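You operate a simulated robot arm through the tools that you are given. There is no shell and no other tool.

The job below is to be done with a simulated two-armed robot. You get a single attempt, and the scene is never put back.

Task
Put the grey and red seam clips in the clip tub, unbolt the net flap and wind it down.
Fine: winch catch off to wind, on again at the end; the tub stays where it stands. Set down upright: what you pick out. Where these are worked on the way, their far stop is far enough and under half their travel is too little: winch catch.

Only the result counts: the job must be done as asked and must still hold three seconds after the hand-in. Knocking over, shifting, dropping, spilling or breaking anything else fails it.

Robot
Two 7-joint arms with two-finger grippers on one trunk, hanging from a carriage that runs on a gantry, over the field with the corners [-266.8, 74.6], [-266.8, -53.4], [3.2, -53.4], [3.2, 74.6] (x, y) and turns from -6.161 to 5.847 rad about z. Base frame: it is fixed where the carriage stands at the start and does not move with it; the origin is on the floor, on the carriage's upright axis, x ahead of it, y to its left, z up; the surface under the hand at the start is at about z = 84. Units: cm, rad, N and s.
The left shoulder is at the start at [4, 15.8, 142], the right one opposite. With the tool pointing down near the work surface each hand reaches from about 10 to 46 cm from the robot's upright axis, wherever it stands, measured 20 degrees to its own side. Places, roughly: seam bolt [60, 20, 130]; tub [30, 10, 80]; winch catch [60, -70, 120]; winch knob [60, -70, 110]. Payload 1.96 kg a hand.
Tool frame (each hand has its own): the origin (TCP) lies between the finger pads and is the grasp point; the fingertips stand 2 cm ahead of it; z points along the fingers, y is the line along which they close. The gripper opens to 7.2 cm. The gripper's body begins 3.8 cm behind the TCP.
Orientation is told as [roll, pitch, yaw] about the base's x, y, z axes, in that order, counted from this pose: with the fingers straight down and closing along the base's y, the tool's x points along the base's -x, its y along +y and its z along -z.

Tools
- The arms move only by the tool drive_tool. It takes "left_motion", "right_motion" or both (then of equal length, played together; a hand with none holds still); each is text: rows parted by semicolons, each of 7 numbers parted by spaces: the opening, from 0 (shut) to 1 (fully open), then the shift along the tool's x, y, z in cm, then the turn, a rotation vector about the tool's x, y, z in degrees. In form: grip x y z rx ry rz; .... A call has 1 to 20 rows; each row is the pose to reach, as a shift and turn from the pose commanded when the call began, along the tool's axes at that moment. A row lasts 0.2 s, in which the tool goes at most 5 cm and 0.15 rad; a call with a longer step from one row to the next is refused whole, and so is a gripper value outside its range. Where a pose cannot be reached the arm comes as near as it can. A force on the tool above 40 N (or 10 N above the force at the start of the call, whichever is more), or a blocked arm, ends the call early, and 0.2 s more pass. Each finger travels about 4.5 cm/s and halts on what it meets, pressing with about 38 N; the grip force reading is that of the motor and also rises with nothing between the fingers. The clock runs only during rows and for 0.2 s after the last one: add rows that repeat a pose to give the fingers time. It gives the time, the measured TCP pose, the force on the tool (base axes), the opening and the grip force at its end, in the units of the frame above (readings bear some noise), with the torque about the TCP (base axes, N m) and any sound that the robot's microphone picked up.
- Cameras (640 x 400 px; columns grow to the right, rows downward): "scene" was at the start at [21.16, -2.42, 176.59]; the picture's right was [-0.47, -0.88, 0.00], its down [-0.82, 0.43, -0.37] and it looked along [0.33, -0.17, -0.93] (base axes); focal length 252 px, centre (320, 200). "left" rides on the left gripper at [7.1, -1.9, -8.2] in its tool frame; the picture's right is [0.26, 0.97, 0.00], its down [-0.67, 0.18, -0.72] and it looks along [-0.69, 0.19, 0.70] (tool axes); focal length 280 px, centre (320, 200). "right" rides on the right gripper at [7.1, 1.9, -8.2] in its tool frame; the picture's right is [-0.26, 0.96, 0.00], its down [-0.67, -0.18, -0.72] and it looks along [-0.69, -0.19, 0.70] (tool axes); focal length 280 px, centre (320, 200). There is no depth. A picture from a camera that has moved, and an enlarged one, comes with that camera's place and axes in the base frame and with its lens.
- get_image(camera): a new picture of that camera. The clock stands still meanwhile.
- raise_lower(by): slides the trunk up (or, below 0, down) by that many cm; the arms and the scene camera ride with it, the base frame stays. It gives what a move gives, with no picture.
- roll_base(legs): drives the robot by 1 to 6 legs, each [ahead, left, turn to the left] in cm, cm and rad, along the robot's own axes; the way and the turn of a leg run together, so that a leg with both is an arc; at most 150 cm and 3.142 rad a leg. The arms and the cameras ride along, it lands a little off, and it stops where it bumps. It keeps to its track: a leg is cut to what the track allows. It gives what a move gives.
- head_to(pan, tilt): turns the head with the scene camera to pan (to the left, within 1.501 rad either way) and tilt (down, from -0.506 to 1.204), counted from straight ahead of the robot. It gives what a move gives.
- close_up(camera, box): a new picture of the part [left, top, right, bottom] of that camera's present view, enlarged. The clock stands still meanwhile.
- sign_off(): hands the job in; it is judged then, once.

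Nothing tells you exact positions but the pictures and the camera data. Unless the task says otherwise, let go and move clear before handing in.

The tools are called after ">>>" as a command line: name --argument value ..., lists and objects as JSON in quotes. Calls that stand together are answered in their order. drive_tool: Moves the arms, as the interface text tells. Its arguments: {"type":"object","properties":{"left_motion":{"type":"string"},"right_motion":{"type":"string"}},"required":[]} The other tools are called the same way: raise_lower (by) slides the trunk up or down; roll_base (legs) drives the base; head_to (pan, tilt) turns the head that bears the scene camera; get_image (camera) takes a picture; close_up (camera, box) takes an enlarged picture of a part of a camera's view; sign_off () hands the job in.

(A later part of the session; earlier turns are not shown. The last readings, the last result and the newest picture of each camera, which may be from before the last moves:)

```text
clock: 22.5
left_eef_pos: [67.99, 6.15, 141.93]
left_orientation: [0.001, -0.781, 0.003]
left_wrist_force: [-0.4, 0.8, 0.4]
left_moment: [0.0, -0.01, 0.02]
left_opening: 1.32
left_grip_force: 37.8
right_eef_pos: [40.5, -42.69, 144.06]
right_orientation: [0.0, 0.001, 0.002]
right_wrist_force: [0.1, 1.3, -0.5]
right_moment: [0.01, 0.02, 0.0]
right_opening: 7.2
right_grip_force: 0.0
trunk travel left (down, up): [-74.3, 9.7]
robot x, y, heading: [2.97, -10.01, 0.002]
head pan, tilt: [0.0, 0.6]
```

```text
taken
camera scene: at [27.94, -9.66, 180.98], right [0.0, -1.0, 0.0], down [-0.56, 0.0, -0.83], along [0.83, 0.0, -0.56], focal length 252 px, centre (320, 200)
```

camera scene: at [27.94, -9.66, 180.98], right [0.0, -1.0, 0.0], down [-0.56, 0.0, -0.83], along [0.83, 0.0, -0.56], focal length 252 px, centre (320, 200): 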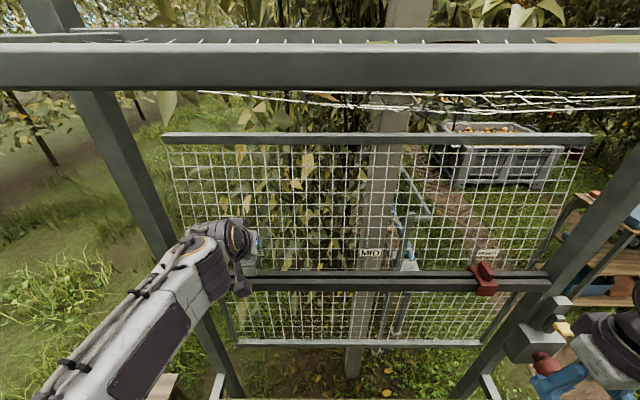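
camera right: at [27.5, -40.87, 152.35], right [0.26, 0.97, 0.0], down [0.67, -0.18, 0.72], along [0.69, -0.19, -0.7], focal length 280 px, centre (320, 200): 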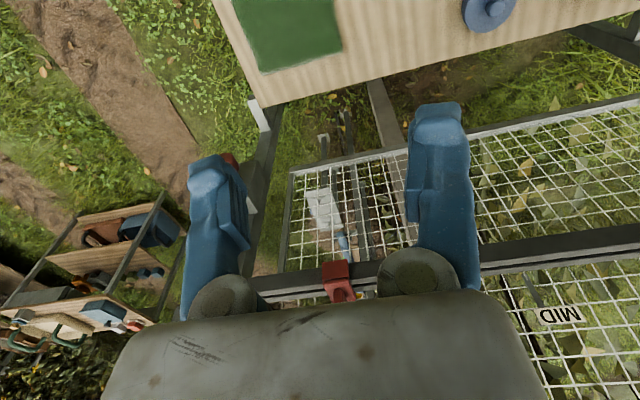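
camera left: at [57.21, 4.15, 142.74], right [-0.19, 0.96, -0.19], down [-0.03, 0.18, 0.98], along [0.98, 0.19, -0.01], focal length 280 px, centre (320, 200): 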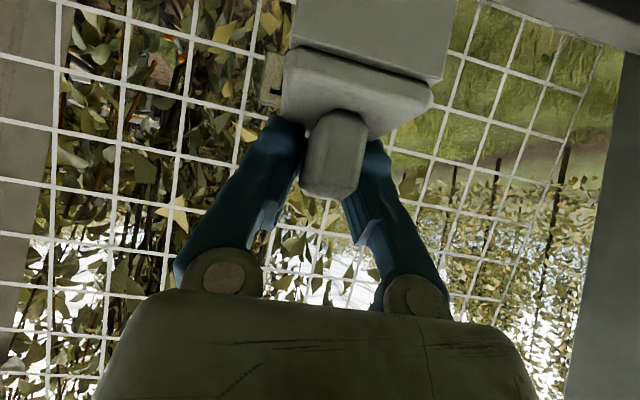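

The grey clip is off the rail and held. I'll retract it back from the frame, then back the carriage off to view the tub.

>>> drive_tool --left_motion "0.05 2.8 0 -2.8 0 0 0; 0.05 5.6 0 -5.6 0 0 0; 0.05 8.4 0 -8.4 0 0 0; 0.05 11.2 0 -11.2 0 0 0; 0.05 14 0 -14 0 0 0; 0.05 16.8 0 -16.8 0 0 0; 0.05 19 0 -19 0 0 0; 0.05 19 0 -19 0 0 0"

>>> roll_base --legs '[[-25, 0, 0]]'

>>> head_to --pan 0.25 --tilt 1.0

>>> get_image --camera "scene"

>>> get_image --camera "left"

```text
clock: 24.3
left_eef_pos: [41.08, 5.95, 141.91]
left_orientation: [0.0, -0.784, 0.003]
left_wrist_force: [-0.1, -0.2, -1.3]
left_moment: [0.01, 0.01, -0.01]
left_opening: 1.32
left_grip_force: 37.7
right_eef_pos: [40.68, -42.85, 144.05]
right_orientation: [0.0, -0.001, 0.001]
right_wrist_force: [-0.4, 0.4, 0.4]
right_moment: [0.03, -0.02, -0.02]
right_opening: 7.21
right_grip_force: 0.0
trunk travel left (down, up): [-74.3, 9.7]
robot x, y, heading: [3.27, -10.1, 0.004]
head pan, tilt: [0.0, 0.6]
```

```text
clock: 26.1
left_eef_pos: [16.09, 5.86, 141.93]
left_orientation: [0.0, -0.781, 0.004]
left_wrist_force: [-0.9, 0.2, 0.4]
left_moment: [0.03, -0.01, -0.02]
left_opening: 1.34
left_grip_force: 38.1
right_eef_pos: [15.57, -42.81, 144.1]
right_orientation: [-0.002, 0.0, 0.004]
right_wrist_force: [0.0, 0.2, -0.3]
right_moment: [0.03, -0.03, 0.0]
right_opening: 7.19
right_grip_force: 0.0
trunk travel left (down, up): [-74.3, 9.7]
robot x, y, heading: [-21.9, -10.17, 0.006]
head pan, tilt: [0.0, 0.6]
```

```text
clock: 27.0
left_eef_pos: [16.07, 5.97, 141.99]
left_orientation: [-0.001, -0.781, 0.002]
left_wrist_force: [0.4, 0.2, -0.7]
left_moment: [0.01, -0.01, 0.01]
left_opening: 1.33
left_grip_force: 37.9
right_eef_pos: [15.59, -42.75, 144.1]
right_orientation: [0.0, -0.001, 0.004]
right_wrist_force: [-0.1, 0.4, -0.7]
right_moment: [0.01, 0.01, 0.0]
right_opening: 7.19
right_grip_force: 0.1
trunk travel left (down, up): [-74.3, 9.7]
robot x, y, heading: [-21.94, -9.89, 0.005]
head pan, tilt: [0.25, 1.0]
```

```text
taken
camera scene: at [0.86, -8.0, 177.79], right [0.25, -0.97, 0.0], down [-0.81, -0.21, -0.54], along [0.52, 0.14, -0.84], focal length 252 px, centre (320, 200)
```

scene: 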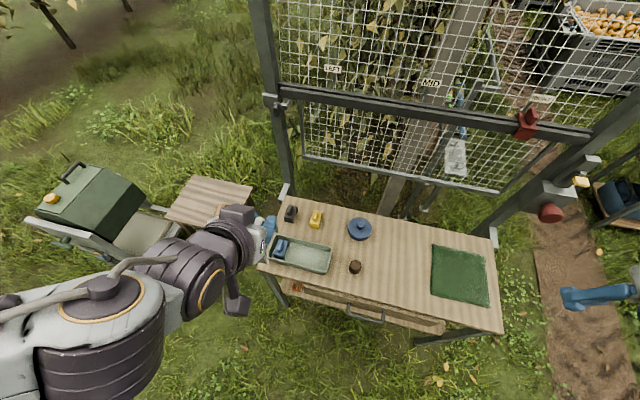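

```text
taken
camera left: at [5.35, 3.95, 142.77], right [-0.19, 0.96, -0.19], down [-0.03, 0.18, 0.98], along [0.98, 0.19, -0.01], focal length 280 px, centre (320, 200)
```

left: 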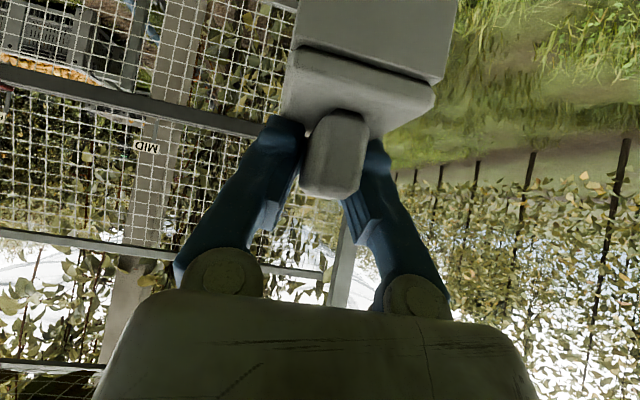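

The tub is visible on the bench. I'll enlarge it for measuring.

>>> close_up --camera "scene" --box '[245, 190, 373, 290]'

```text
4.00 times, centred on (309, 240) of scene
camera zoom: at [0.86, -8.0, 177.79], right [0.25, -0.97, 0.0], down [-0.81, -0.21, -0.54], along [0.52, 0.14, -0.84], focal length 1007 px, centre (364, 40)
```

zoom: 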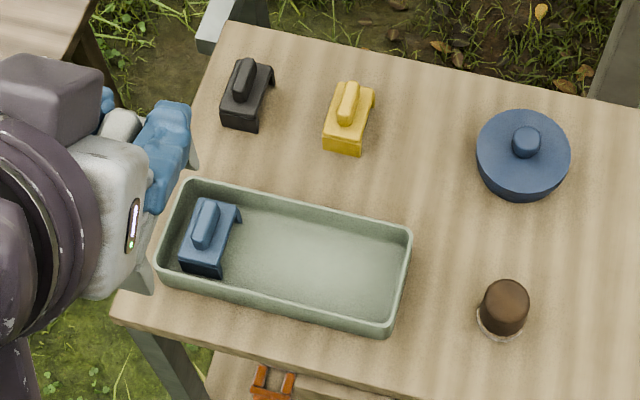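

Tub rim spans about x 27–37, y −3.5–18, with the blue clip at its left end; bench z≈84.2. I'll lower the trunk so the arm can set the clip in, keeping the hand in front of the bench meanwhile.

>>> raise_lower --by -28

>>> get_image --camera "scene"

```text
clock: 29.8
left_eef_pos: [16.1, 5.93, 114.0]
left_orientation: [-0.001, -0.782, 0.005]
left_wrist_force: [0.0, -0.4, -0.2]
left_moment: [0.02, -0.04, 0.01]
left_opening: 1.33
left_grip_force: 38.2
right_eef_pos: [15.68, -42.75, 116.05]
right_orientation: [-0.001, 0.0, 0.005]
right_wrist_force: [-0.3, -0.2, -0.3]
right_moment: [-0.04, 0.01, 0.03]
right_opening: 7.22
right_grip_force: 0.1
trunk travel left (down, up): [-46.3, 37.7]
robot x, y, heading: [-22.27, -10.4, 0.003]
head pan, tilt: [0.25, 1.0]
```

```text
taken
camera scene: at [0.85, -8.0, 149.79], right [0.25, -0.97, 0.0], down [-0.81, -0.21, -0.54], along [0.52, 0.14, -0.84], focal length 252 px, centre (320, 200)
```

scene: 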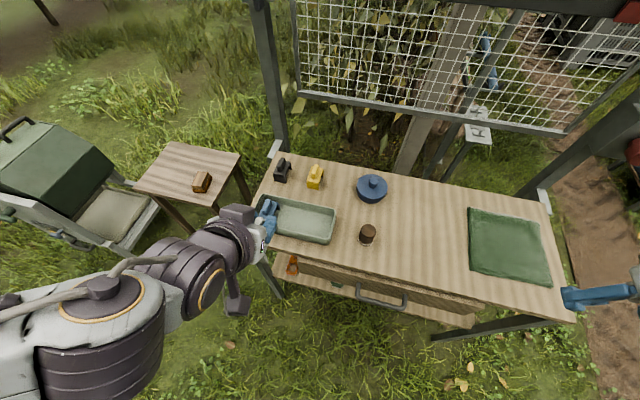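

>>> close_up --camera "scene" --box '[235, 150, 395, 250]'

```text
4.00 times, centred on (315, 200) of scene
camera zoom: at [0.85, -8.0, 149.79], right [0.25, -0.97, 0.0], down [-0.81, -0.21, -0.54], along [0.52, 0.14, -0.84], focal length 1007 px, centre (340, 200)
```

zoom: 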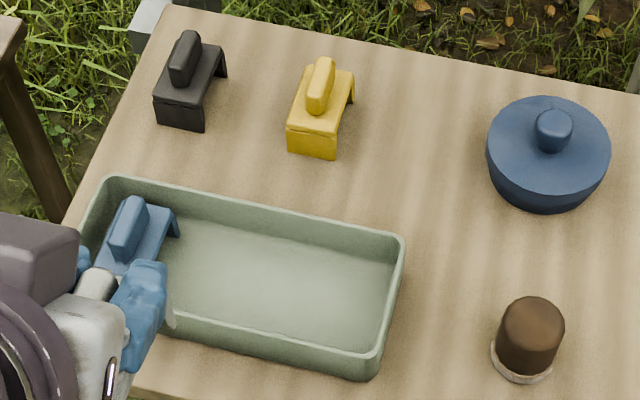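

Measured: rim z≈88.9, tub inside centre x≈32.1; a standing clip is ~3.3 cm to plate top, so TCP should end about z≈90.1. Driving forward over the tub at safe height.

>>> roll_base --legs '[[16.5, 0, 0]]'

>>> drive_tool --left_motion "0.05 1.77 0.8 1.77 0 0 0; 0.05 3.5 1.6 3.5 0 0 0; 0.05 5.3 1.6 5.3 0 0 0; 0.05 7 1.6 7 0 0 0; 0.05 8.8 1.6 8.8 0 0 0; 0.05 10.6 1.6 10.6 0 0 0; 0.05 10.6 1.6 10.6 0 0 0"

>>> get_image --camera "scene"

>>> get_image --camera "left"

```text
clock: 31.2
left_eef_pos: [32.56, 6.09, 114.07]
left_orientation: [0.001, -0.783, 0.005]
left_wrist_force: [-0.3, 0.2, -0.5]
left_moment: [-0.02, 0.04, 0.01]
left_opening: 1.33
left_grip_force: 37.8
right_eef_pos: [32.12, -42.67, 116.2]
right_orientation: [0.001, 0.0, 0.005]
right_wrist_force: [-0.4, -0.1, -0.2]
right_moment: [0.02, 0.0, 0.01]
right_opening: 7.18
right_grip_force: 0.0
trunk travel left (down, up): [-46.3, 37.7]
robot x, y, heading: [-5.75, -9.78, 0.005]
head pan, tilt: [0.25, 1.0]
```

```text
clock: 32.9
left_eef_pos: [32.5, 7.55, 98.94]
left_orientation: [0.0, -0.782, 0.004]
left_wrist_force: [-0.2, -0.5, -0.6]
left_moment: [-0.01, 0.02, -0.02]
left_opening: 1.31
left_grip_force: 38.2
right_eef_pos: [31.95, -42.64, 116.09]
right_orientation: [0.001, 0.0, 0.004]
right_wrist_force: [-1.5, 0.2, -0.8]
right_moment: [-0.03, -0.01, 0.02]
right_opening: 7.19
right_grip_force: 0.0
trunk travel left (down, up): [-46.3, 37.7]
robot x, y, heading: [-5.5, -10.09, 0.004]
head pan, tilt: [0.25, 1.0]
```

```text
taken
camera scene: at [17.24, -7.9, 149.78], right [0.25, -0.97, 0.0], down [-0.81, -0.21, -0.54], along [0.52, 0.14, -0.84], focal length 252 px, centre (320, 200)
```

scene: 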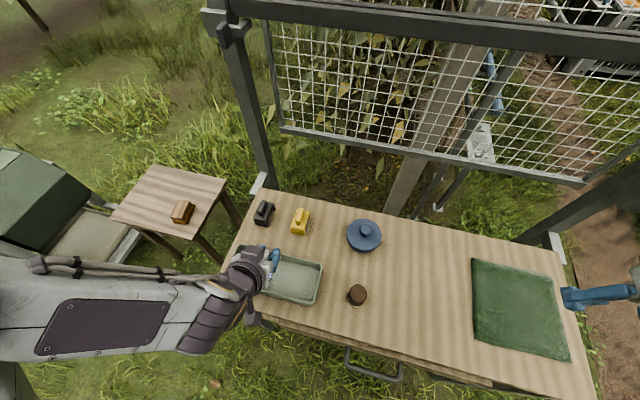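

```text
taken
camera left: at [21.72, 5.58, 99.7], right [-0.19, 0.96, -0.19], down [-0.03, 0.18, 0.98], along [0.98, 0.19, -0.01], focal length 280 px, centre (320, 200)
```

left: 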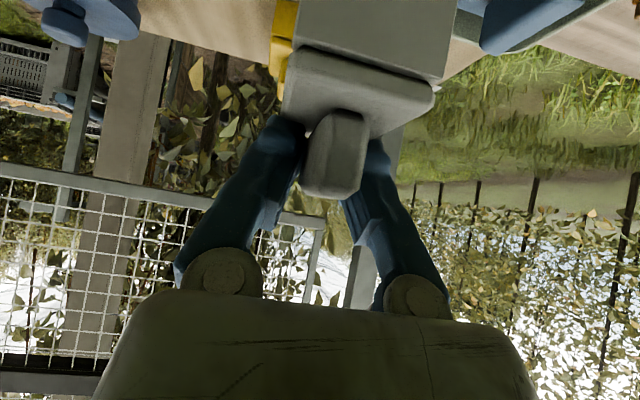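

>>> close_up --camera "scene" --box '[215, 230, 343, 310]'

>>> close_up --camera "left" --box '[240, 0, 560, 200]'

```text
5.00 times, centred on (279, 270) of scene
camera zoom: at [17.24, -7.9, 149.78], right [0.25, -0.97, 0.0], down [-0.81, -0.21, -0.54], along [0.52, 0.14, -0.84], focal length 1259 px, centre (525, -150)
```

zoom: 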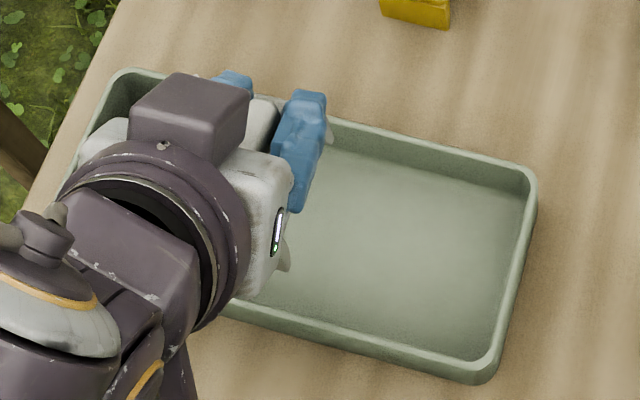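

```text
2.00 times, centred on (400, 100) of left
camera zoom: at [21.72, 5.58, 99.7], right [-0.19, 0.96, -0.19], down [-0.03, 0.18, 0.98], along [0.98, 0.19, -0.01], focal length 561 px, centre (160, 400)
```

zoom: 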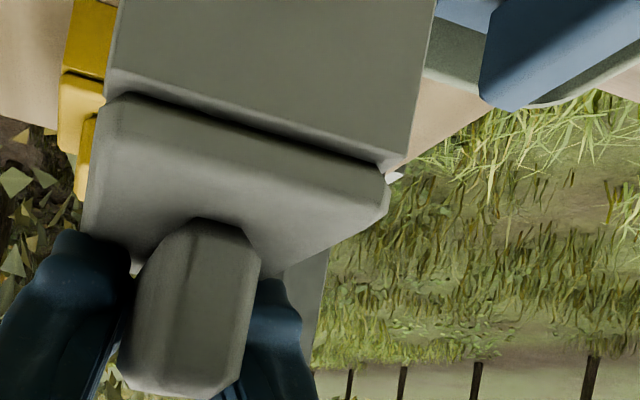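

The clip hangs over free tub floor, right of the blue one. Lowering to just above the floor.

>>> drive_tool --left_motion "0.05 1.3 0 1.5 0 0 0; 0.05 2.6 0 2.9 0 0 0; 0.05 3.7 0 4.0 0 0 0; 0.05 4.6 0 4.9 0 0 0; 0.05 5.2 0 5.5 0 0 0; 0.05 5.5 0 5.8 0 0 0; 0.05 5.5 0 5.8 0 0 0"

>>> close_up --camera "scene" --box '[215, 230, 343, 310]'

>>> get_image --camera "left"

```text
clock: 34.5
left_eef_pos: [32.59, 7.57, 90.96]
left_orientation: [0.0, -0.784, 0.004]
left_wrist_force: [-1.0, 0.2, -0.5]
left_moment: [0.01, 0.03, 0.03]
left_opening: 1.32
left_grip_force: 37.6
right_eef_pos: [32.11, -42.63, 116.18]
right_orientation: [0.0, 0.001, 0.004]
right_wrist_force: [1.2, 0.3, 0.8]
right_moment: [-0.01, -0.02, 0.05]
right_opening: 7.22
right_grip_force: 0.2
trunk travel left (down, up): [-46.3, 37.7]
robot x, y, heading: [-5.62, -9.61, 0.006]
head pan, tilt: [0.25, 1.0]
```

```text
5.00 times, centred on (279, 270) of scene
camera zoom: at [17.24, -7.91, 149.78], right [0.25, -0.97, 0.0], down [-0.81, -0.21, -0.54], along [0.52, 0.14, -0.84], focal length 1259 px, centre (525, -150)
```

zoom: 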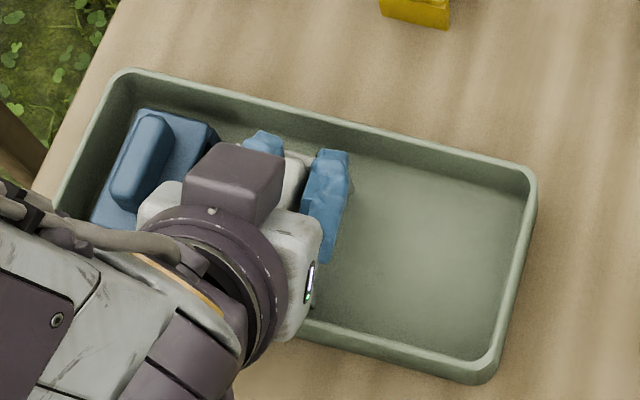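

```text
taken
camera left: at [21.88, 5.6, 91.75], right [-0.19, 0.96, -0.18], down [-0.03, 0.18, 0.98], along [0.98, 0.19, -0.01], focal length 280 px, centre (320, 200)
```

left: 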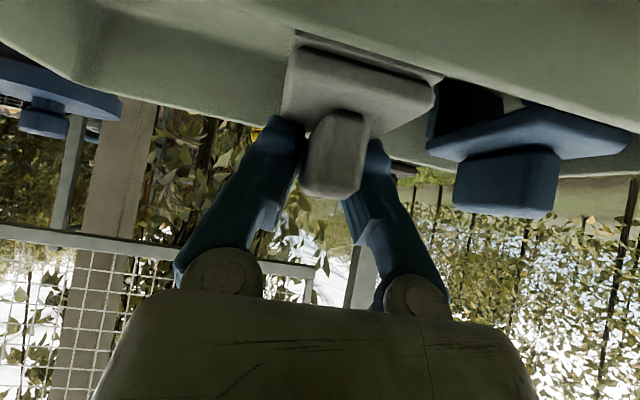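

Grey plate/handle sits ~0.5 cm higher than the blue clip's, so about half a centimetre to go. I'll lower gently and watch the force.

>>> drive_tool --left_motion "0.05 0.1 0 0.1 0 0 0; 0.05 0.2 0 0.2 0 0 0; 0.05 0.28 0 0.28 0 0 0; 0.05 0.28 0 0.28 0 0 0"

```text
clock: 35.5
left_eef_pos: [32.6, 7.73, 90.68]
left_orientation: [-0.002, -0.782, 0.005]
left_wrist_force: [-0.5, 0.4, -0.7]
left_moment: [-0.01, -0.02, -0.01]
left_opening: 1.33
left_grip_force: 38.2
right_eef_pos: [32.0, -42.79, 116.1]
right_orientation: [-0.001, 0.001, 0.004]
right_wrist_force: [0.0, 0.7, 0.4]
right_moment: [-0.01, -0.02, -0.01]
right_opening: 7.19
right_grip_force: 0.1
trunk travel left (down, up): [-46.3, 37.7]
robot x, y, heading: [-5.5, -9.46, 0.007]
head pan, tilt: [0.25, 1.0]
```

No contact yet. Lowering a little more.

>>> drive_tool --left_motion "0.05 0.1 0 0.1 0 0 0; 0.05 0.15 0 0.15 0 0 0; 0.05 0.15 0 0.15 0 0 0"

>>> close_up --camera "left" --box '[240, 0, 640, 250]'

```text
clock: 36.2
left_eef_pos: [32.58, 7.57, 90.31]
left_orientation: [0.0, -0.783, 0.004]
left_wrist_force: [0.2, -0.2, -0.8]
left_moment: [0.01, 0.02, -0.04]
left_opening: 1.32
left_grip_force: 38.1
right_eef_pos: [32.02, -42.66, 116.12]
right_orientation: [0.0, 0.001, 0.005]
right_wrist_force: [-0.2, 0.0, 0.1]
right_moment: [0.03, -0.03, 0.06]
right_opening: 7.18
right_grip_force: 0.1
trunk travel left (down, up): [-46.3, 37.7]
robot x, y, heading: [-5.46, -10.11, 0.011]
head pan, tilt: [0.25, 1.0]
```

```text
1.60 times, centred on (440, 125) of left
camera zoom: at [21.87, 5.63, 91.18], right [-0.19, 0.96, -0.18], down [-0.03, 0.18, 0.98], along [0.98, 0.19, -0.01], focal length 449 px, centre (128, 320)
```

zoom: 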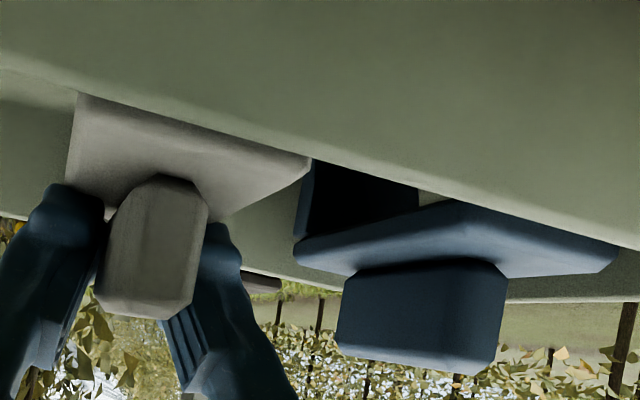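

Grey and blue handle tops are now about level. A few tenths more, watching for contact force.

>>> drive_tool --left_motion "0.05 0.07 0 0.07 0 0 0; 0.05 0.14 0 0.14 0 0 0; 0.05 0.14 0 0.14 0 0 0"

```text
clock: 37.0
left_eef_pos: [32.72, 7.59, 90.18]
left_orientation: [-0.002, -0.785, 0.005]
left_wrist_force: [-7.5, -1.6, 27.1]
left_moment: [-0.01, 0.24, -0.02]
left_opening: 1.32
left_grip_force: 38.1
right_eef_pos: [32.05, -42.69, 116.11]
right_orientation: [0.0, 0.002, 0.004]
right_wrist_force: [-0.5, -0.5, 0.3]
right_moment: [0.0, 0.02, 0.01]
right_opening: 7.22
right_grip_force: 0.2
trunk travel left (down, up): [-46.3, 37.7]
robot x, y, heading: [-5.7, -9.96, 0.009]
head pan, tilt: [0.25, 1.0]
```

Contact: 27 N. I'll ease off 0.1 cm, then open gently to about 2.5 cm.

>>> drive_tool --left_motion "0.05 -0.07 0 -0.07 0 0 0; 0.05 -0.07 0 -0.07 0 0 0"

>>> drive_tool --left_motion "0.25 0 0 0 0 0 0; 0.35 0 0 0 0 0 0; 0.4 0 0 0 0 0 0; 0.4 0 0 0 0 0 0"

>>> get_image --camera "left"

```text
clock: 37.6
left_eef_pos: [32.81, 7.61, 90.18]
left_orientation: [0.001, -0.784, 0.007]
left_wrist_force: [1.7, 0.1, 8.6]
left_moment: [0.01, -0.27, 0.02]
left_opening: 1.34
left_grip_force: 37.9
right_eef_pos: [32.08, -42.55, 116.03]
right_orientation: [0.0, -0.002, 0.004]
right_wrist_force: [-0.1, 1.2, 0.1]
right_moment: [-0.01, -0.01, 0.01]
right_opening: 7.16
right_grip_force: 0.2
trunk travel left (down, up): [-46.3, 37.7]
robot x, y, heading: [-5.68, -10.23, 0.002]
head pan, tilt: [0.25, 1.0]
```

```text
clock: 38.6
left_eef_pos: [32.52, 7.58, 90.22]
left_orientation: [0.0, -0.782, 0.004]
left_wrist_force: [-0.1, -1.3, 0.9]
left_moment: [0.03, -0.03, 0.0]
left_opening: 2.85
left_grip_force: 0.0
right_eef_pos: [32.08, -42.7, 116.13]
right_orientation: [0.001, -0.001, 0.005]
right_wrist_force: [0.4, 0.1, 0.3]
right_moment: [0.01, -0.01, 0.0]
right_opening: 7.2
right_grip_force: 0.1
trunk travel left (down, up): [-46.3, 37.7]
robot x, y, heading: [-6.04, -9.83, 0.004]
head pan, tilt: [0.25, 1.0]
```

```text
taken
camera left: at [21.84, 5.63, 91.04], right [-0.19, 0.96, -0.18], down [-0.03, 0.18, 0.98], along [0.98, 0.19, -0.01], focal length 280 px, centre (320, 200)
```

left: 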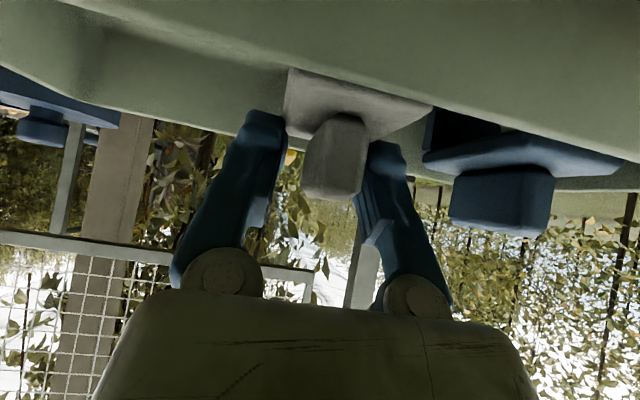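

Released; the clip stands in the tub. I'll lift the hand straight up and check.

>>> drive_tool --left_motion "0.4 -0.7 0 -0.7 0 0 0; 0.4 -2 0 -2 0 0 0; 0.4 -4 0 -4 0 0 0; 0.4 -7 0 -7 0 0 0; 0.4 -10 0 -10 0 0 0; 0.4 -13 0 -13 0 0 0; 0.4 -16 0 -16 0 0 0"

>>> get_image --camera "scene"

>>> close_up --camera "scene" --box '[215, 230, 343, 310]'

```text
clock: 40.2
left_eef_pos: [32.68, 7.59, 113.13]
left_orientation: [0.0, -0.781, 0.005]
left_wrist_force: [0.1, 0.6, 0.0]
left_moment: [0.04, 0.0, 0.02]
left_opening: 2.88
left_grip_force: 0.0
right_eef_pos: [32.0, -42.7, 116.03]
right_orientation: [0.0, 0.0, 0.006]
right_wrist_force: [0.2, 0.3, 0.2]
right_moment: [-0.02, 0.01, 0.0]
right_opening: 7.19
right_grip_force: 0.1
trunk travel left (down, up): [-46.3, 37.7]
robot x, y, heading: [-5.57, -10.19, 0.004]
head pan, tilt: [0.25, 1.0]
```

```text
taken
camera scene: at [17.24, -7.91, 149.78], right [0.25, -0.97, 0.0], down [-0.81, -0.21, -0.54], along [0.52, 0.14, -0.84], focal length 252 px, centre (320, 200)
```

scene: 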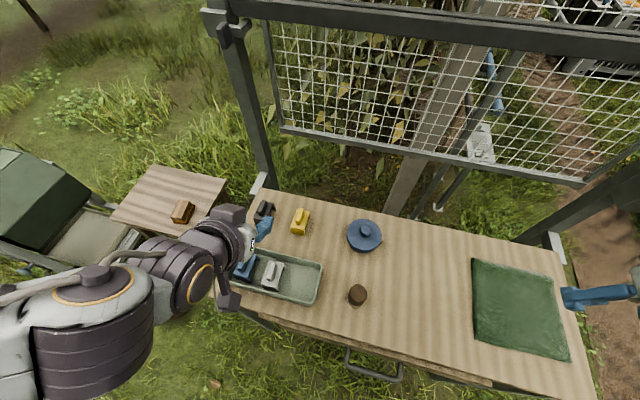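

```text
5.00 times, centred on (279, 270) of scene
camera zoom: at [17.24, -7.91, 149.78], right [0.25, -0.97, 0.0], down [-0.81, -0.21, -0.54], along [0.52, 0.14, -0.84], focal length 1259 px, centre (525, -150)
```

zoom: 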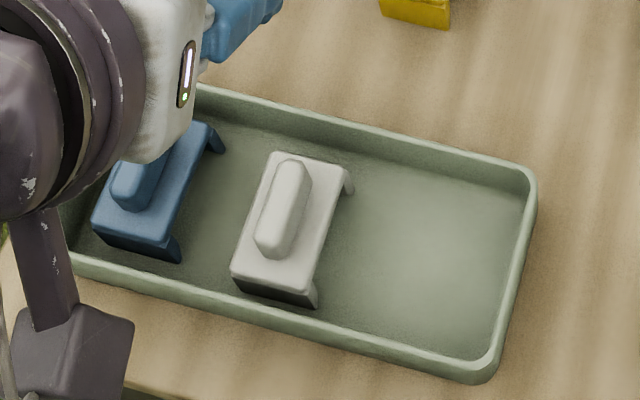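

Grey clip stands upright in the tub. Next the red clip with the right hand: raise the trunk again and drive right so the right shoulder lines up with y≈−48.

>>> raise_lower --by 28

>>> roll_base --legs '[[0, -22.5, 0]]'

>>> drive_tool --right_motion "1 0 2.8 0 0 -7.5 0; 1 0 5.6 0 0 -15 0; 1 0 8.4 0 0 -22.5 0; 1 0 11.2 0 0 -30 0; 1 0 14 0 0 -37.5 0; 1 0 16.8 0 0 -45 0; 1 0 16.8 0 0 -45 0"

>>> head_to --pan -0.1 --tilt 0.65

>>> get_image --camera "scene"

>>> get_image --camera "right"

```text
clock: 43.1
left_eef_pos: [32.66, 7.76, 140.93]
left_orientation: [-0.001, -0.782, 0.006]
left_wrist_force: [-0.8, 0.6, -0.6]
left_moment: [-0.01, -0.03, 0.04]
left_opening: 2.88
left_grip_force: 0.1
right_eef_pos: [32.01, -42.57, 143.97]
right_orientation: [0.001, 0.001, 0.005]
right_wrist_force: [0.0, -0.1, -0.1]
right_moment: [0.02, 0.0, 0.0]
right_opening: 7.22
right_grip_force: 0.1
trunk travel left (down, up): [-74.3, 9.7]
robot x, y, heading: [-5.43, -10.33, 0.006]
head pan, tilt: [0.25, 1.0]
```

```text
clock: 44.8
left_eef_pos: [32.73, -14.66, 140.94]
left_orientation: [0.0, -0.781, 0.003]
left_wrist_force: [-0.3, -0.2, -0.7]
left_moment: [0.01, 0.0, 0.02]
left_opening: 2.87
left_grip_force: 0.1
right_eef_pos: [32.02, -65.15, 144.01]
right_orientation: [-0.002, 0.0, 0.004]
right_wrist_force: [0.3, 0.0, -0.8]
right_moment: [-0.02, -0.03, 0.0]
right_opening: 7.2
right_grip_force: 0.1
trunk travel left (down, up): [-74.3, 9.7]
robot x, y, heading: [-5.27, -32.23, 0.009]
head pan, tilt: [0.25, 1.0]
```

```text
clock: 46.4
left_eef_pos: [32.87, -14.71, 141.1]
left_orientation: [0.0, -0.783, 0.002]
left_wrist_force: [0.1, -0.1, -0.5]
left_moment: [-0.02, -0.02, 0.01]
left_opening: 2.87
left_grip_force: 0.0
right_eef_pos: [40.0, -53.17, 140.28]
right_orientation: [0.066, -0.785, -0.056]
right_wrist_force: [0.3, -0.2, 0.5]
right_moment: [0.02, -0.01, -0.01]
right_opening: 7.22
right_grip_force: 0.1
right hand out of reach, approached as far as the arm can: row 3, 4, 5, 6, 7
trunk travel left (down, up): [-74.3, 9.7]
robot x, y, heading: [-5.68, -32.1, 0.001]
head pan, tilt: [0.25, 1.0]
```

```text
clock: 47.2
left_eef_pos: [32.76, -14.63, 141.0]
left_orientation: [-0.001, -0.783, 0.003]
left_wrist_force: [0.6, 0.3, 0.0]
left_moment: [0.0, 0.02, -0.01]
left_opening: 2.87
left_grip_force: 0.0
right_eef_pos: [40.03, -53.0, 140.45]
right_orientation: [0.069, -0.787, -0.05]
right_wrist_force: [-0.9, 0.8, 0.6]
right_moment: [0.02, -0.02, 0.0]
right_opening: 7.21
right_grip_force: 0.0
trunk travel left (down, up): [-74.3, 9.7]
robot x, y, heading: [-5.12, -32.2, 0.002]
head pan, tilt: [-0.099, 0.649]
```

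```text
taken
camera scene: at [19.23, -32.89, 180.55], right [-0.1, -1.0, 0.0], down [-0.6, 0.06, -0.8], along [0.79, -0.08, -0.61], focal length 252 px, centre (320, 200)
```

scene: 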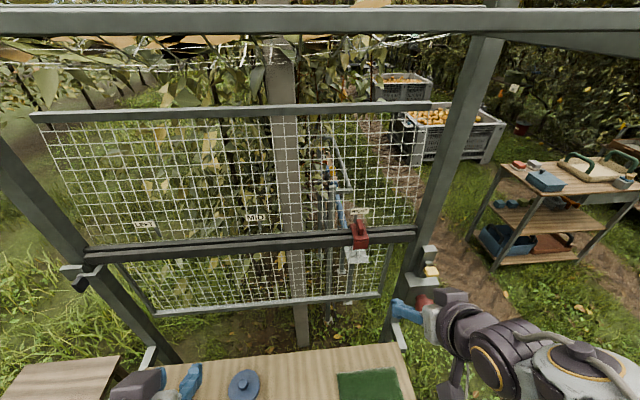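

```text
taken
camera right: at [29.23, -51.04, 141.37], right [0.19, 0.95, 0.23], down [-0.03, -0.23, 0.97], along [0.98, -0.19, -0.01], focal length 280 px, centre (320, 200)
```

right: 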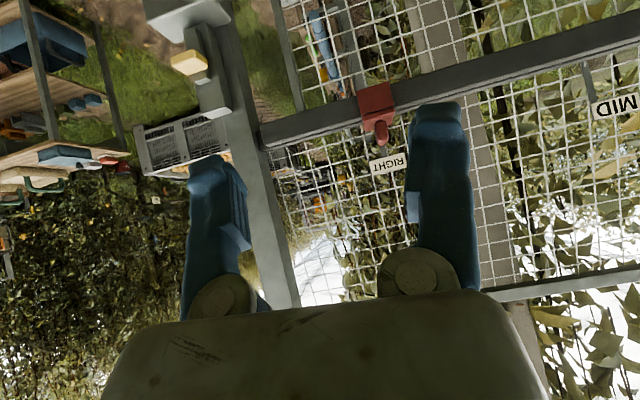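

The right arm stopped a bit short (elbow limit when so close in). I'll command it further forward, where it has more room.

>>> drive_tool --right_motion "1 -2.5 0 2.5 0 0 0; 1 -5 0 5 0 0 0; 1 -7.5 0 7.5 0 0 0; 1 -9 0 9 0 0 0; 1 -9 0 9 0 0 0"

```text
clock: 48.4
left_eef_pos: [32.79, -14.72, 140.95]
left_orientation: [0.0, -0.781, 0.003]
left_wrist_force: [-0.4, -0.8, -0.6]
left_moment: [-0.01, 0.04, -0.02]
left_opening: 2.88
left_grip_force: 0.1
right_eef_pos: [52.74, -52.9, 140.27]
right_orientation: [-0.001, -0.785, 0.004]
right_wrist_force: [0.1, 0.4, 0.5]
right_moment: [-0.03, 0.03, 0.03]
right_opening: 7.22
right_grip_force: 0.1
trunk travel left (down, up): [-74.3, 9.7]
robot x, y, heading: [-5.39, -32.37, 0.002]
head pan, tilt: [-0.099, 0.649]
```

Now the right tool is properly at 45°. I'll shift to y≈−48.3 and look at the red clip.

>>> drive_tool --right_motion "0.8 0 2.3 0 0 0 0; 0.6 0 4.5 -0.5 0 0 0; 0.55 -2 4.5 -2 0 0 0; 0.55 -2 4.5 -2 0 0 0"

>>> get_image --camera "right"

>>> close_up --camera "right" --box '[240, 0, 432, 120]'

>>> get_image --camera "scene"

```text
clock: 49.4
left_eef_pos: [32.86, -14.7, 141.0]
left_orientation: [0.0, -0.782, 0.005]
left_wrist_force: [0.8, -0.1, -0.2]
left_moment: [-0.02, 0.0, -0.02]
left_opening: 2.87
left_grip_force: 0.1
right_eef_pos: [52.76, -48.34, 143.12]
right_orientation: [-0.001, -0.785, 0.003]
right_wrist_force: [0.9, 0.4, -0.2]
right_moment: [0.01, 0.01, -0.03]
right_opening: 3.96
right_grip_force: 0.1
trunk travel left (down, up): [-74.3, 9.7]
robot x, y, heading: [-5.29, -31.92, 0.006]
head pan, tilt: [-0.099, 0.649]
```

```text
taken
camera right: at [41.93, -46.39, 144.02], right [0.18, 0.97, 0.18], down [-0.03, -0.18, 0.98], along [0.98, -0.18, -0.01], focal length 280 px, centre (320, 200)
```

right: 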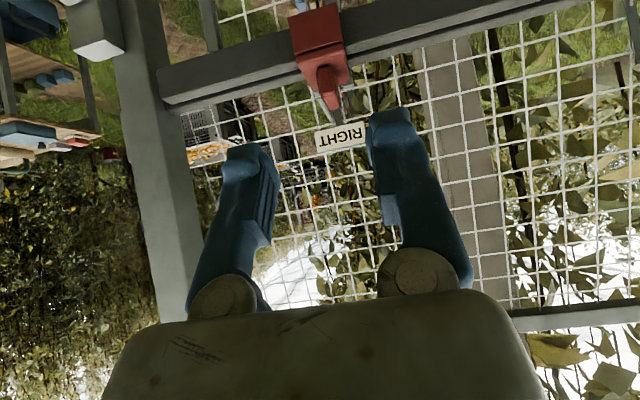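

```text
3.33 times, centred on (336, 60) of right
camera zoom: at [41.93, -46.39, 144.02], right [0.18, 0.97, 0.18], down [-0.03, -0.18, 0.98], along [0.98, -0.18, -0.01], focal length 935 px, centre (267, 667)
```

zoom: 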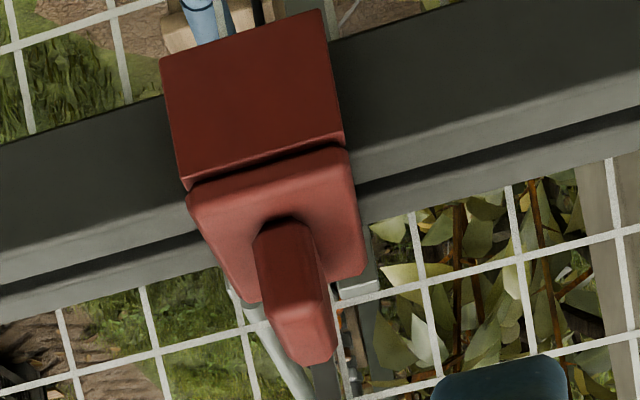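

```text
taken
camera scene: at [19.23, -32.9, 180.56], right [-0.1, -1.0, 0.0], down [-0.6, 0.06, -0.8], along [0.79, -0.08, -0.6], focal length 252 px, centre (320, 200)
```

scene: 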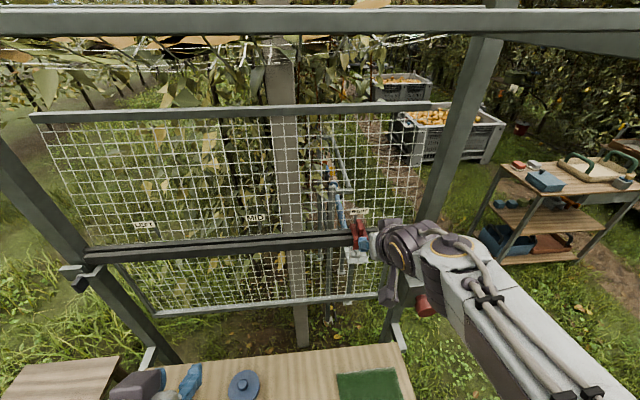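

Red handle centre ≈[68, −48.45], same heights as the grey. Driving forward to the limit, then the same descent.

>>> roll_base --legs '[[8.3, 0, 0]]'

>>> get_image --camera "right"

```text
clock: 50.5
left_eef_pos: [41.03, -14.73, 140.94]
left_orientation: [-0.001, -0.781, 0.004]
left_wrist_force: [-0.2, 1.0, -0.1]
left_moment: [-0.02, 0.03, 0.01]
left_opening: 2.89
left_grip_force: 0.0
right_eef_pos: [60.93, -48.37, 143.03]
right_orientation: [0.001, -0.784, 0.002]
right_wrist_force: [-0.1, -0.8, -0.3]
right_moment: [0.02, -0.02, -0.02]
right_opening: 3.94
right_grip_force: 0.0
trunk travel left (down, up): [-74.3, 9.7]
robot x, y, heading: [2.3, -32.38, 0.005]
head pan, tilt: [-0.099, 0.649]
```

```text
taken
camera right: at [50.19, -46.39, 144.0], right [0.18, 0.97, 0.19], down [-0.03, -0.18, 0.98], along [0.98, -0.18, -0.01], focal length 280 px, centre (320, 200)
```

right: 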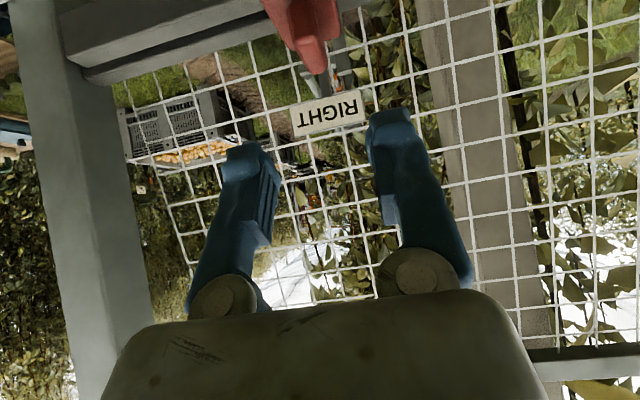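

>>> drive_tool --right_motion "0.55 -1.1 0 3.7 0 0 0; 0.55 -2.26 -0.08 7.35 0 0 0; 0.55 -1.26 -0.08 8.45 0 0 0; 0.55 -0.26 -0.08 9.55 0 0 0; 0.55 -0.26 -0.08 9.55 0 0 0"

>>> get_image --camera "right"

```text
clock: 51.7
left_eef_pos: [41.11, -14.64, 140.98]
left_orientation: [0.001, -0.781, 0.002]
left_wrist_force: [-0.2, -0.5, -0.1]
left_moment: [0.0, 0.02, 0.01]
left_opening: 2.88
left_grip_force: 0.2
right_eef_pos: [68.03, -48.37, 136.5]
right_orientation: [-0.001, -0.786, 0.001]
right_wrist_force: [0.5, 0.1, 0.3]
right_moment: [-0.01, 0.04, 0.0]
right_opening: 3.97
right_grip_force: 0.0
trunk travel left (down, up): [-74.3, 9.7]
robot x, y, heading: [2.46, -32.61, 0.002]
head pan, tilt: [-0.099, 0.649]
```

```text
taken
camera right: at [57.16, -46.47, 137.39], right [0.18, 0.97, 0.19], down [-0.03, -0.18, 0.98], along [0.98, -0.18, -0.01], focal length 280 px, centre (320, 200)
```

right: 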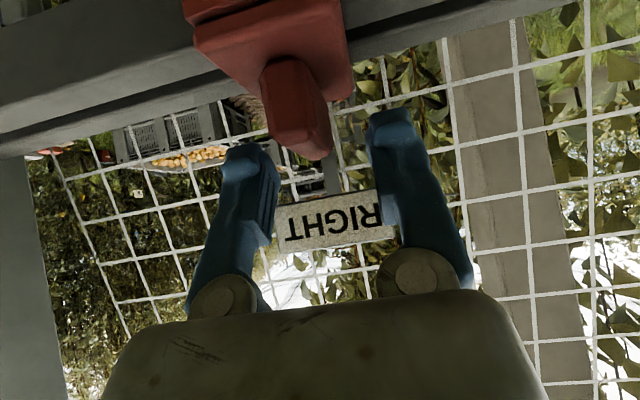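

>>> drive_tool --right_motion "0.55 0.5 0 0.5 0 0 0; 0.55 1.06 0 1.06 0 0 0; 0.55 1.06 0 1.06 0 0 0"

>>> get_image --camera "right"

```text
clock: 52.5
left_eef_pos: [41.08, -14.72, 141.02]
left_orientation: [-0.001, -0.783, 0.003]
left_wrist_force: [-0.5, 0.0, 0.2]
left_moment: [-0.03, -0.02, 0.0]
left_opening: 2.89
left_grip_force: 0.0
right_eef_pos: [67.85, -48.29, 134.99]
right_orientation: [0.0, -0.784, 0.003]
right_wrist_force: [-0.1, -0.3, -0.4]
right_moment: [0.02, 0.04, -0.01]
right_opening: 3.93
right_grip_force: 0.0
trunk travel left (down, up): [-74.3, 9.7]
robot x, y, heading: [2.76, -32.17, 0.009]
head pan, tilt: [-0.099, 0.649]
```

```text
taken
camera right: at [57.13, -46.43, 135.89], right [0.18, 0.97, 0.18], down [-0.03, -0.18, 0.98], along [0.98, -0.18, -0.01], focal length 280 px, centre (320, 200)
```

right: 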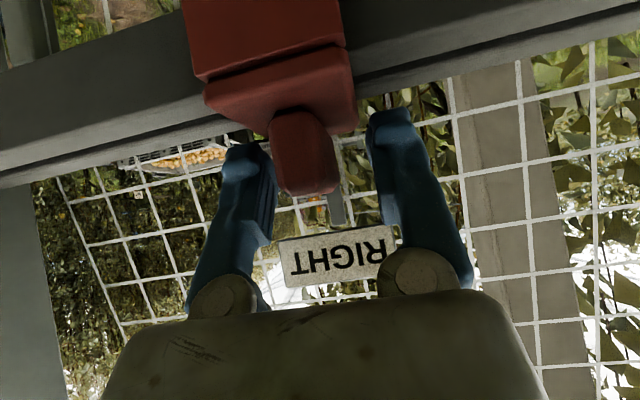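

Centred within ~0.15 cm. Closing on the red handle.

>>> drive_tool --right_motion "0.35 0 -0.1 0 0 0 0; 0.2 0 -0.1 0 0 0 0; 0.05 0 -0.1 0 0 0 0; 0.05 0 -0.1 0 0 0 0; 0.05 0 -0.1 0 0 0 0"

```text
clock: 53.7
left_eef_pos: [41.07, -14.6, 141.06]
left_orientation: [0.001, -0.781, 0.003]
left_wrist_force: [-0.3, 0.0, 0.9]
left_moment: [0.0, 0.02, 0.03]
left_opening: 2.89
left_grip_force: 0.1
right_eef_pos: [67.93, -48.42, 135.01]
right_orientation: [-0.001, -0.785, 0.003]
right_wrist_force: [0.7, 0.1, -0.4]
right_moment: [0.0, -0.01, -0.01]
right_opening: 1.31
right_grip_force: 38.1
trunk travel left (down, up): [-74.3, 9.7]
robot x, y, heading: [3.09, -32.52, 0.001]
head pan, tilt: [-0.099, 0.649]
```

Gripped (1.31 cm). Lifting straight up, then retracting.

>>> drive_tool --right_motion "0.05 -0.4 0 -0.4 0 0 0; 0.05 -0.9 0 -0.9 0 0 0; 0.05 -1.5 0 -1.5 0 0 0; 0.05 -2.2 0 -2.2 0 0 0; 0.05 -3 0 -3 0 0 0; 0.05 -4 0 -4 0 0 0; 0.05 -5 0 -5 0 0 0; 0.05 -5 0 -5 0 0 0"

>>> get_image --camera "right"

>>> get_image --camera "scene"

```text
clock: 55.5
left_eef_pos: [41.06, -14.69, 140.99]
left_orientation: [-0.001, -0.782, 0.004]
left_wrist_force: [0.1, 0.3, -0.4]
left_moment: [0.05, -0.03, -0.02]
left_opening: 2.9
left_grip_force: 0.1
right_eef_pos: [68.04, -48.41, 142.09]
right_orientation: [0.001, -0.786, 0.002]
right_wrist_force: [-0.2, 0.0, 0.3]
right_moment: [0.01, 0.04, 0.0]
right_opening: 1.33
right_grip_force: 38.1
trunk travel left (down, up): [-74.3, 9.7]
robot x, y, heading: [2.59, -32.3, 0.003]
head pan, tilt: [-0.099, 0.649]
```

```text
taken
camera right: at [57.16, -46.54, 143.02], right [0.18, 0.97, 0.19], down [-0.03, -0.18, 0.98], along [0.98, -0.18, -0.01], focal length 280 px, centre (320, 200)
```

right: 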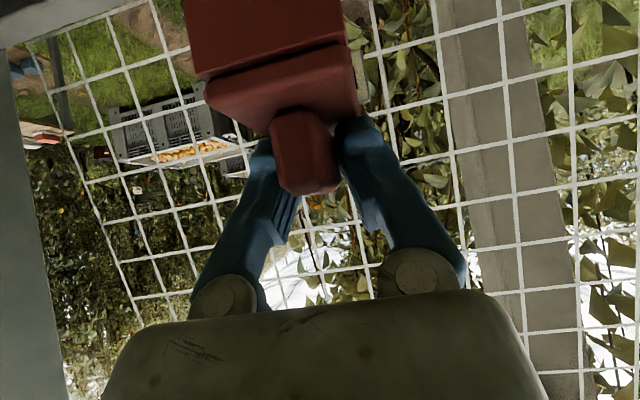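

```text
taken
camera scene: at [27.5, -32.88, 180.56], right [-0.1, -1.0, 0.0], down [-0.6, 0.06, -0.8], along [0.79, -0.08, -0.6], focal length 252 px, centre (320, 200)
```

scene: 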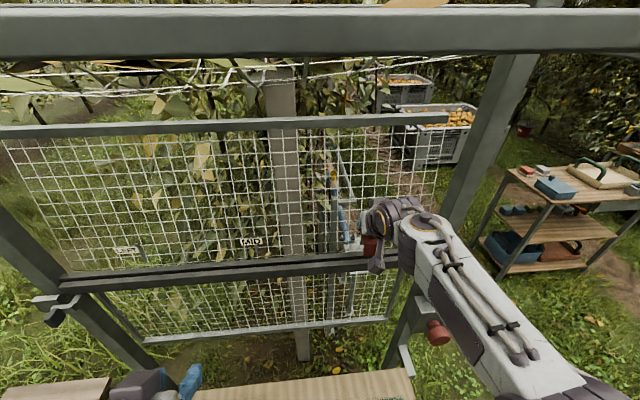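

Red clip is off. Retracting it from the frame.

>>> drive_tool --right_motion "0.05 2.8 0 -2.8 0 0 0; 0.05 5.6 0 -5.6 0 0 0; 0.05 8.4 0 -8.4 0 0 0; 0.05 11.2 0 -11.2 0 0 0; 0.05 14 0 -14 0 0 0; 0.05 17 0 -17 0 0 0; 0.05 19 0 -19 0 0 0; 0.05 19 0 -19 0 0 0"

>>> get_image --camera "right"

```text
clock: 57.3
left_eef_pos: [40.98, -14.79, 140.97]
left_orientation: [0.001, -0.783, 0.003]
left_wrist_force: [0.0, -0.1, 0.0]
left_moment: [-0.01, 0.01, 0.01]
left_opening: 2.88
left_grip_force: 0.0
right_eef_pos: [41.13, -48.57, 142.17]
right_orientation: [0.0, -0.787, 0.003]
right_wrist_force: [-0.7, 0.2, 0.5]
right_moment: [0.02, 0.01, 0.0]
right_opening: 1.31
right_grip_force: 37.6
trunk travel left (down, up): [-74.3, 9.7]
robot x, y, heading: [3.08, -32.67, 0.003]
head pan, tilt: [-0.099, 0.649]
```

```text
taken
camera right: at [30.27, -46.65, 143.01], right [0.18, 0.97, 0.18], down [-0.03, -0.18, 0.98], along [0.98, -0.18, -0.01], focal length 280 px, centre (320, 200)
```

right: 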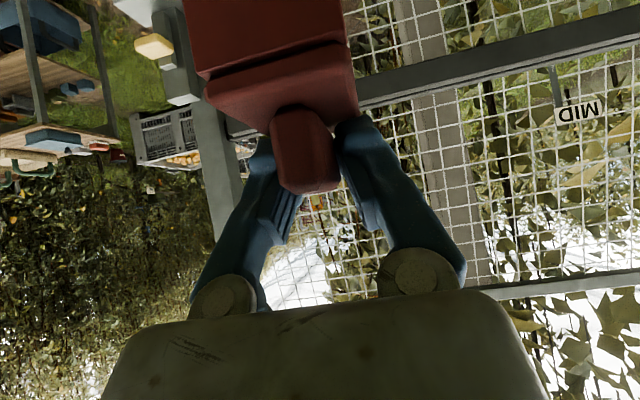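

Held well. Now carry it: back off, go left 50 cm, lower the trunk and bring it over the tub's free right half (target y≈1.3).

>>> roll_base --legs '[[-25, 0, 0], [0, 50, 0]]'

>>> raise_lower --by -28

>>> head_to --pan -0.25 --tilt 1.0

>>> get_image --camera "scene"

```text
clock: 61.6
left_eef_pos: [15.84, 34.76, 140.9]
left_orientation: [0.0, -0.782, 0.004]
left_wrist_force: [-0.5, 0.0, 0.3]
left_moment: [-0.01, -0.02, -0.01]
left_opening: 2.88
left_grip_force: 0.0
right_eef_pos: [15.86, 1.01, 142.01]
right_orientation: [0.002, -0.785, 0.003]
right_wrist_force: [-0.3, -0.7, -0.3]
right_moment: [-0.01, 0.0, -0.04]
right_opening: 1.32
right_grip_force: 37.7
trunk travel left (down, up): [-74.3, 9.7]
robot x, y, heading: [-22.53, 17.29, 0.007]
head pan, tilt: [-0.099, 0.649]
```

```text
clock: 64.5
left_eef_pos: [15.88, 34.91, 112.99]
left_orientation: [0.001, -0.782, 0.005]
left_wrist_force: [0.1, -0.1, -0.2]
left_moment: [0.01, -0.01, 0.01]
left_opening: 2.87
left_grip_force: 0.1
right_eef_pos: [15.75, 1.06, 114.06]
right_orientation: [-0.001, -0.784, 0.003]
right_wrist_force: [-0.6, 0.0, -0.2]
right_moment: [0.01, -0.03, 0.01]
right_opening: 1.32
right_grip_force: 38.7
trunk travel left (down, up): [-46.3, 37.7]
robot x, y, heading: [-22.47, 17.14, 0.005]
head pan, tilt: [-0.099, 0.649]
```

```text
clock: 65.3
left_eef_pos: [15.89, 34.87, 112.9]
left_orientation: [0.0, -0.782, 0.003]
left_wrist_force: [0.6, 0.0, -0.2]
left_moment: [-0.01, 0.0, 0.04]
left_opening: 2.86
left_grip_force: 0.0
right_eef_pos: [15.83, 1.12, 114.1]
right_orientation: [0.0, -0.785, 0.003]
right_wrist_force: [-0.9, 0.1, -0.2]
right_moment: [-0.01, -0.02, 0.0]
right_opening: 1.33
right_grip_force: 37.4
trunk travel left (down, up): [-46.3, 37.7]
robot x, y, heading: [-22.52, 17.14, 0.005]
head pan, tilt: [-0.25, 1.0]
```

```text
taken
camera scene: at [0.36, 15.82, 149.79], right [-0.24, -0.97, 0.0], down [-0.82, 0.2, -0.54], along [0.52, -0.13, -0.84], focal length 252 px, centre (320, 200)
```

scene: 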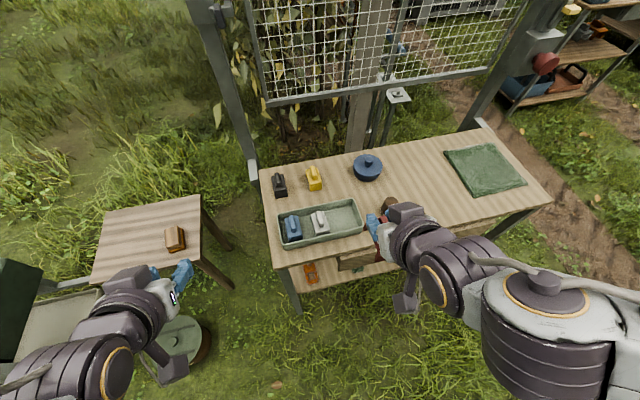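

Clear path. Driving forward over the tub.

>>> roll_base --legs '[[16.8, 0, 0]]'

>>> drive_tool --right_motion "0.05 1.77 0.1 1.77 0 0 0; 0.05 3.5 0.2 3.5 0 0 0; 0.05 5.3 0.2 5.3 0 0 0; 0.05 7 0.2 7 0 0 0; 0.05 8.8 0.2 8.8 0 0 0; 0.05 10.6 0.2 10.6 0 0 0; 0.05 10.6 0.2 10.6 0 0 0"

>>> get_image --camera "scene"

>>> close_up --camera "scene" --box '[260, 210, 420, 310]'

>>> get_image --camera "right"

```text
clock: 66.8
left_eef_pos: [32.68, 34.84, 113.1]
left_orientation: [0.0, -0.782, 0.002]
left_wrist_force: [0.6, 1.1, -0.1]
left_moment: [-0.02, 0.05, 0.03]
left_opening: 2.9
left_grip_force: 0.0
right_eef_pos: [32.6, 1.04, 114.09]
right_orientation: [0.0, -0.785, 0.0]
right_wrist_force: [0.4, 0.7, 0.4]
right_moment: [-0.01, 0.02, 0.01]
right_opening: 1.35
right_grip_force: 37.9
trunk travel left (down, up): [-46.3, 37.7]
robot x, y, heading: [-5.77, 17.17, 0.002]
head pan, tilt: [-0.25, 1.0]
```

```text
clock: 68.4
left_eef_pos: [32.68, 34.91, 113.11]
left_orientation: [0.001, -0.781, 0.002]
left_wrist_force: [0.1, 0.3, 0.3]
left_moment: [0.01, -0.06, -0.02]
left_opening: 2.88
left_grip_force: 0.0
right_eef_pos: [32.65, 1.2, 99.18]
right_orientation: [0.0, -0.785, 0.002]
right_wrist_force: [-0.1, -0.3, 0.3]
right_moment: [-0.01, -0.01, 0.01]
right_opening: 1.36
right_grip_force: 37.7
trunk travel left (down, up): [-46.3, 37.7]
robot x, y, heading: [-5.71, 17.33, -0.001]
head pan, tilt: [-0.25, 1.0]
```

```text
taken
camera scene: at [17.14, 15.82, 149.78], right [-0.25, -0.97, 0.0], down [-0.82, 0.21, -0.54], along [0.52, -0.13, -0.84], focal length 252 px, centre (320, 200)
```

scene: 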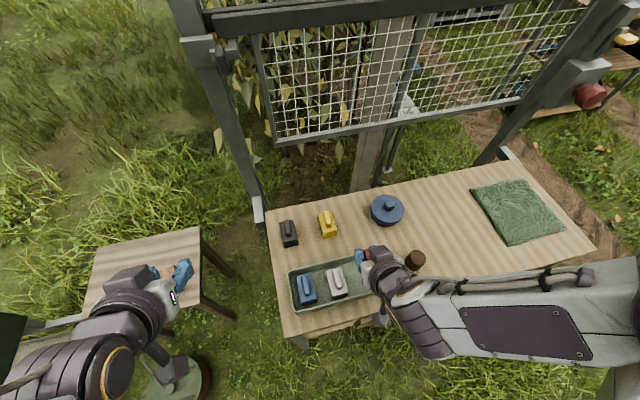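

```text
4.00 times, centred on (340, 260) of scene
camera zoom: at [17.14, 15.82, 149.78], right [-0.25, -0.97, 0.0], down [-0.82, 0.21, -0.54], along [0.52, -0.13, -0.84], focal length 1007 px, centre (240, -40)
```

zoom: 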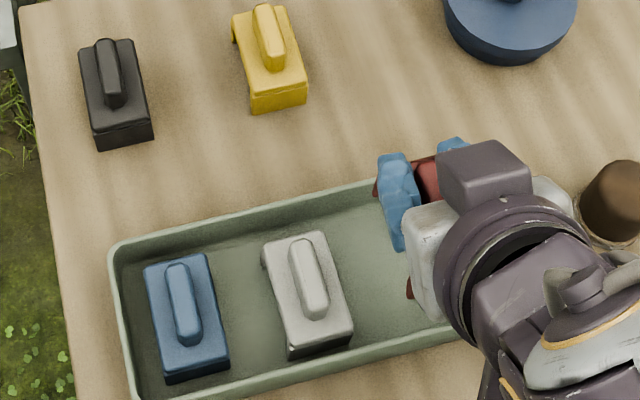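

```text
taken
camera right: at [21.82, 3.08, 100.0], right [0.18, 0.97, 0.19], down [-0.03, -0.18, 0.98], along [0.98, -0.19, -0.01], focal length 280 px, centre (320, 200)
```

right: 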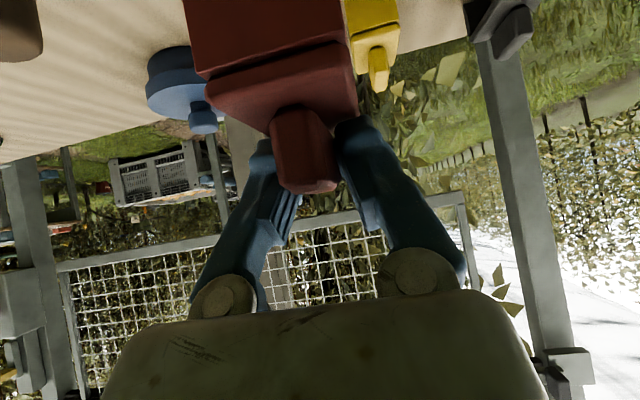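

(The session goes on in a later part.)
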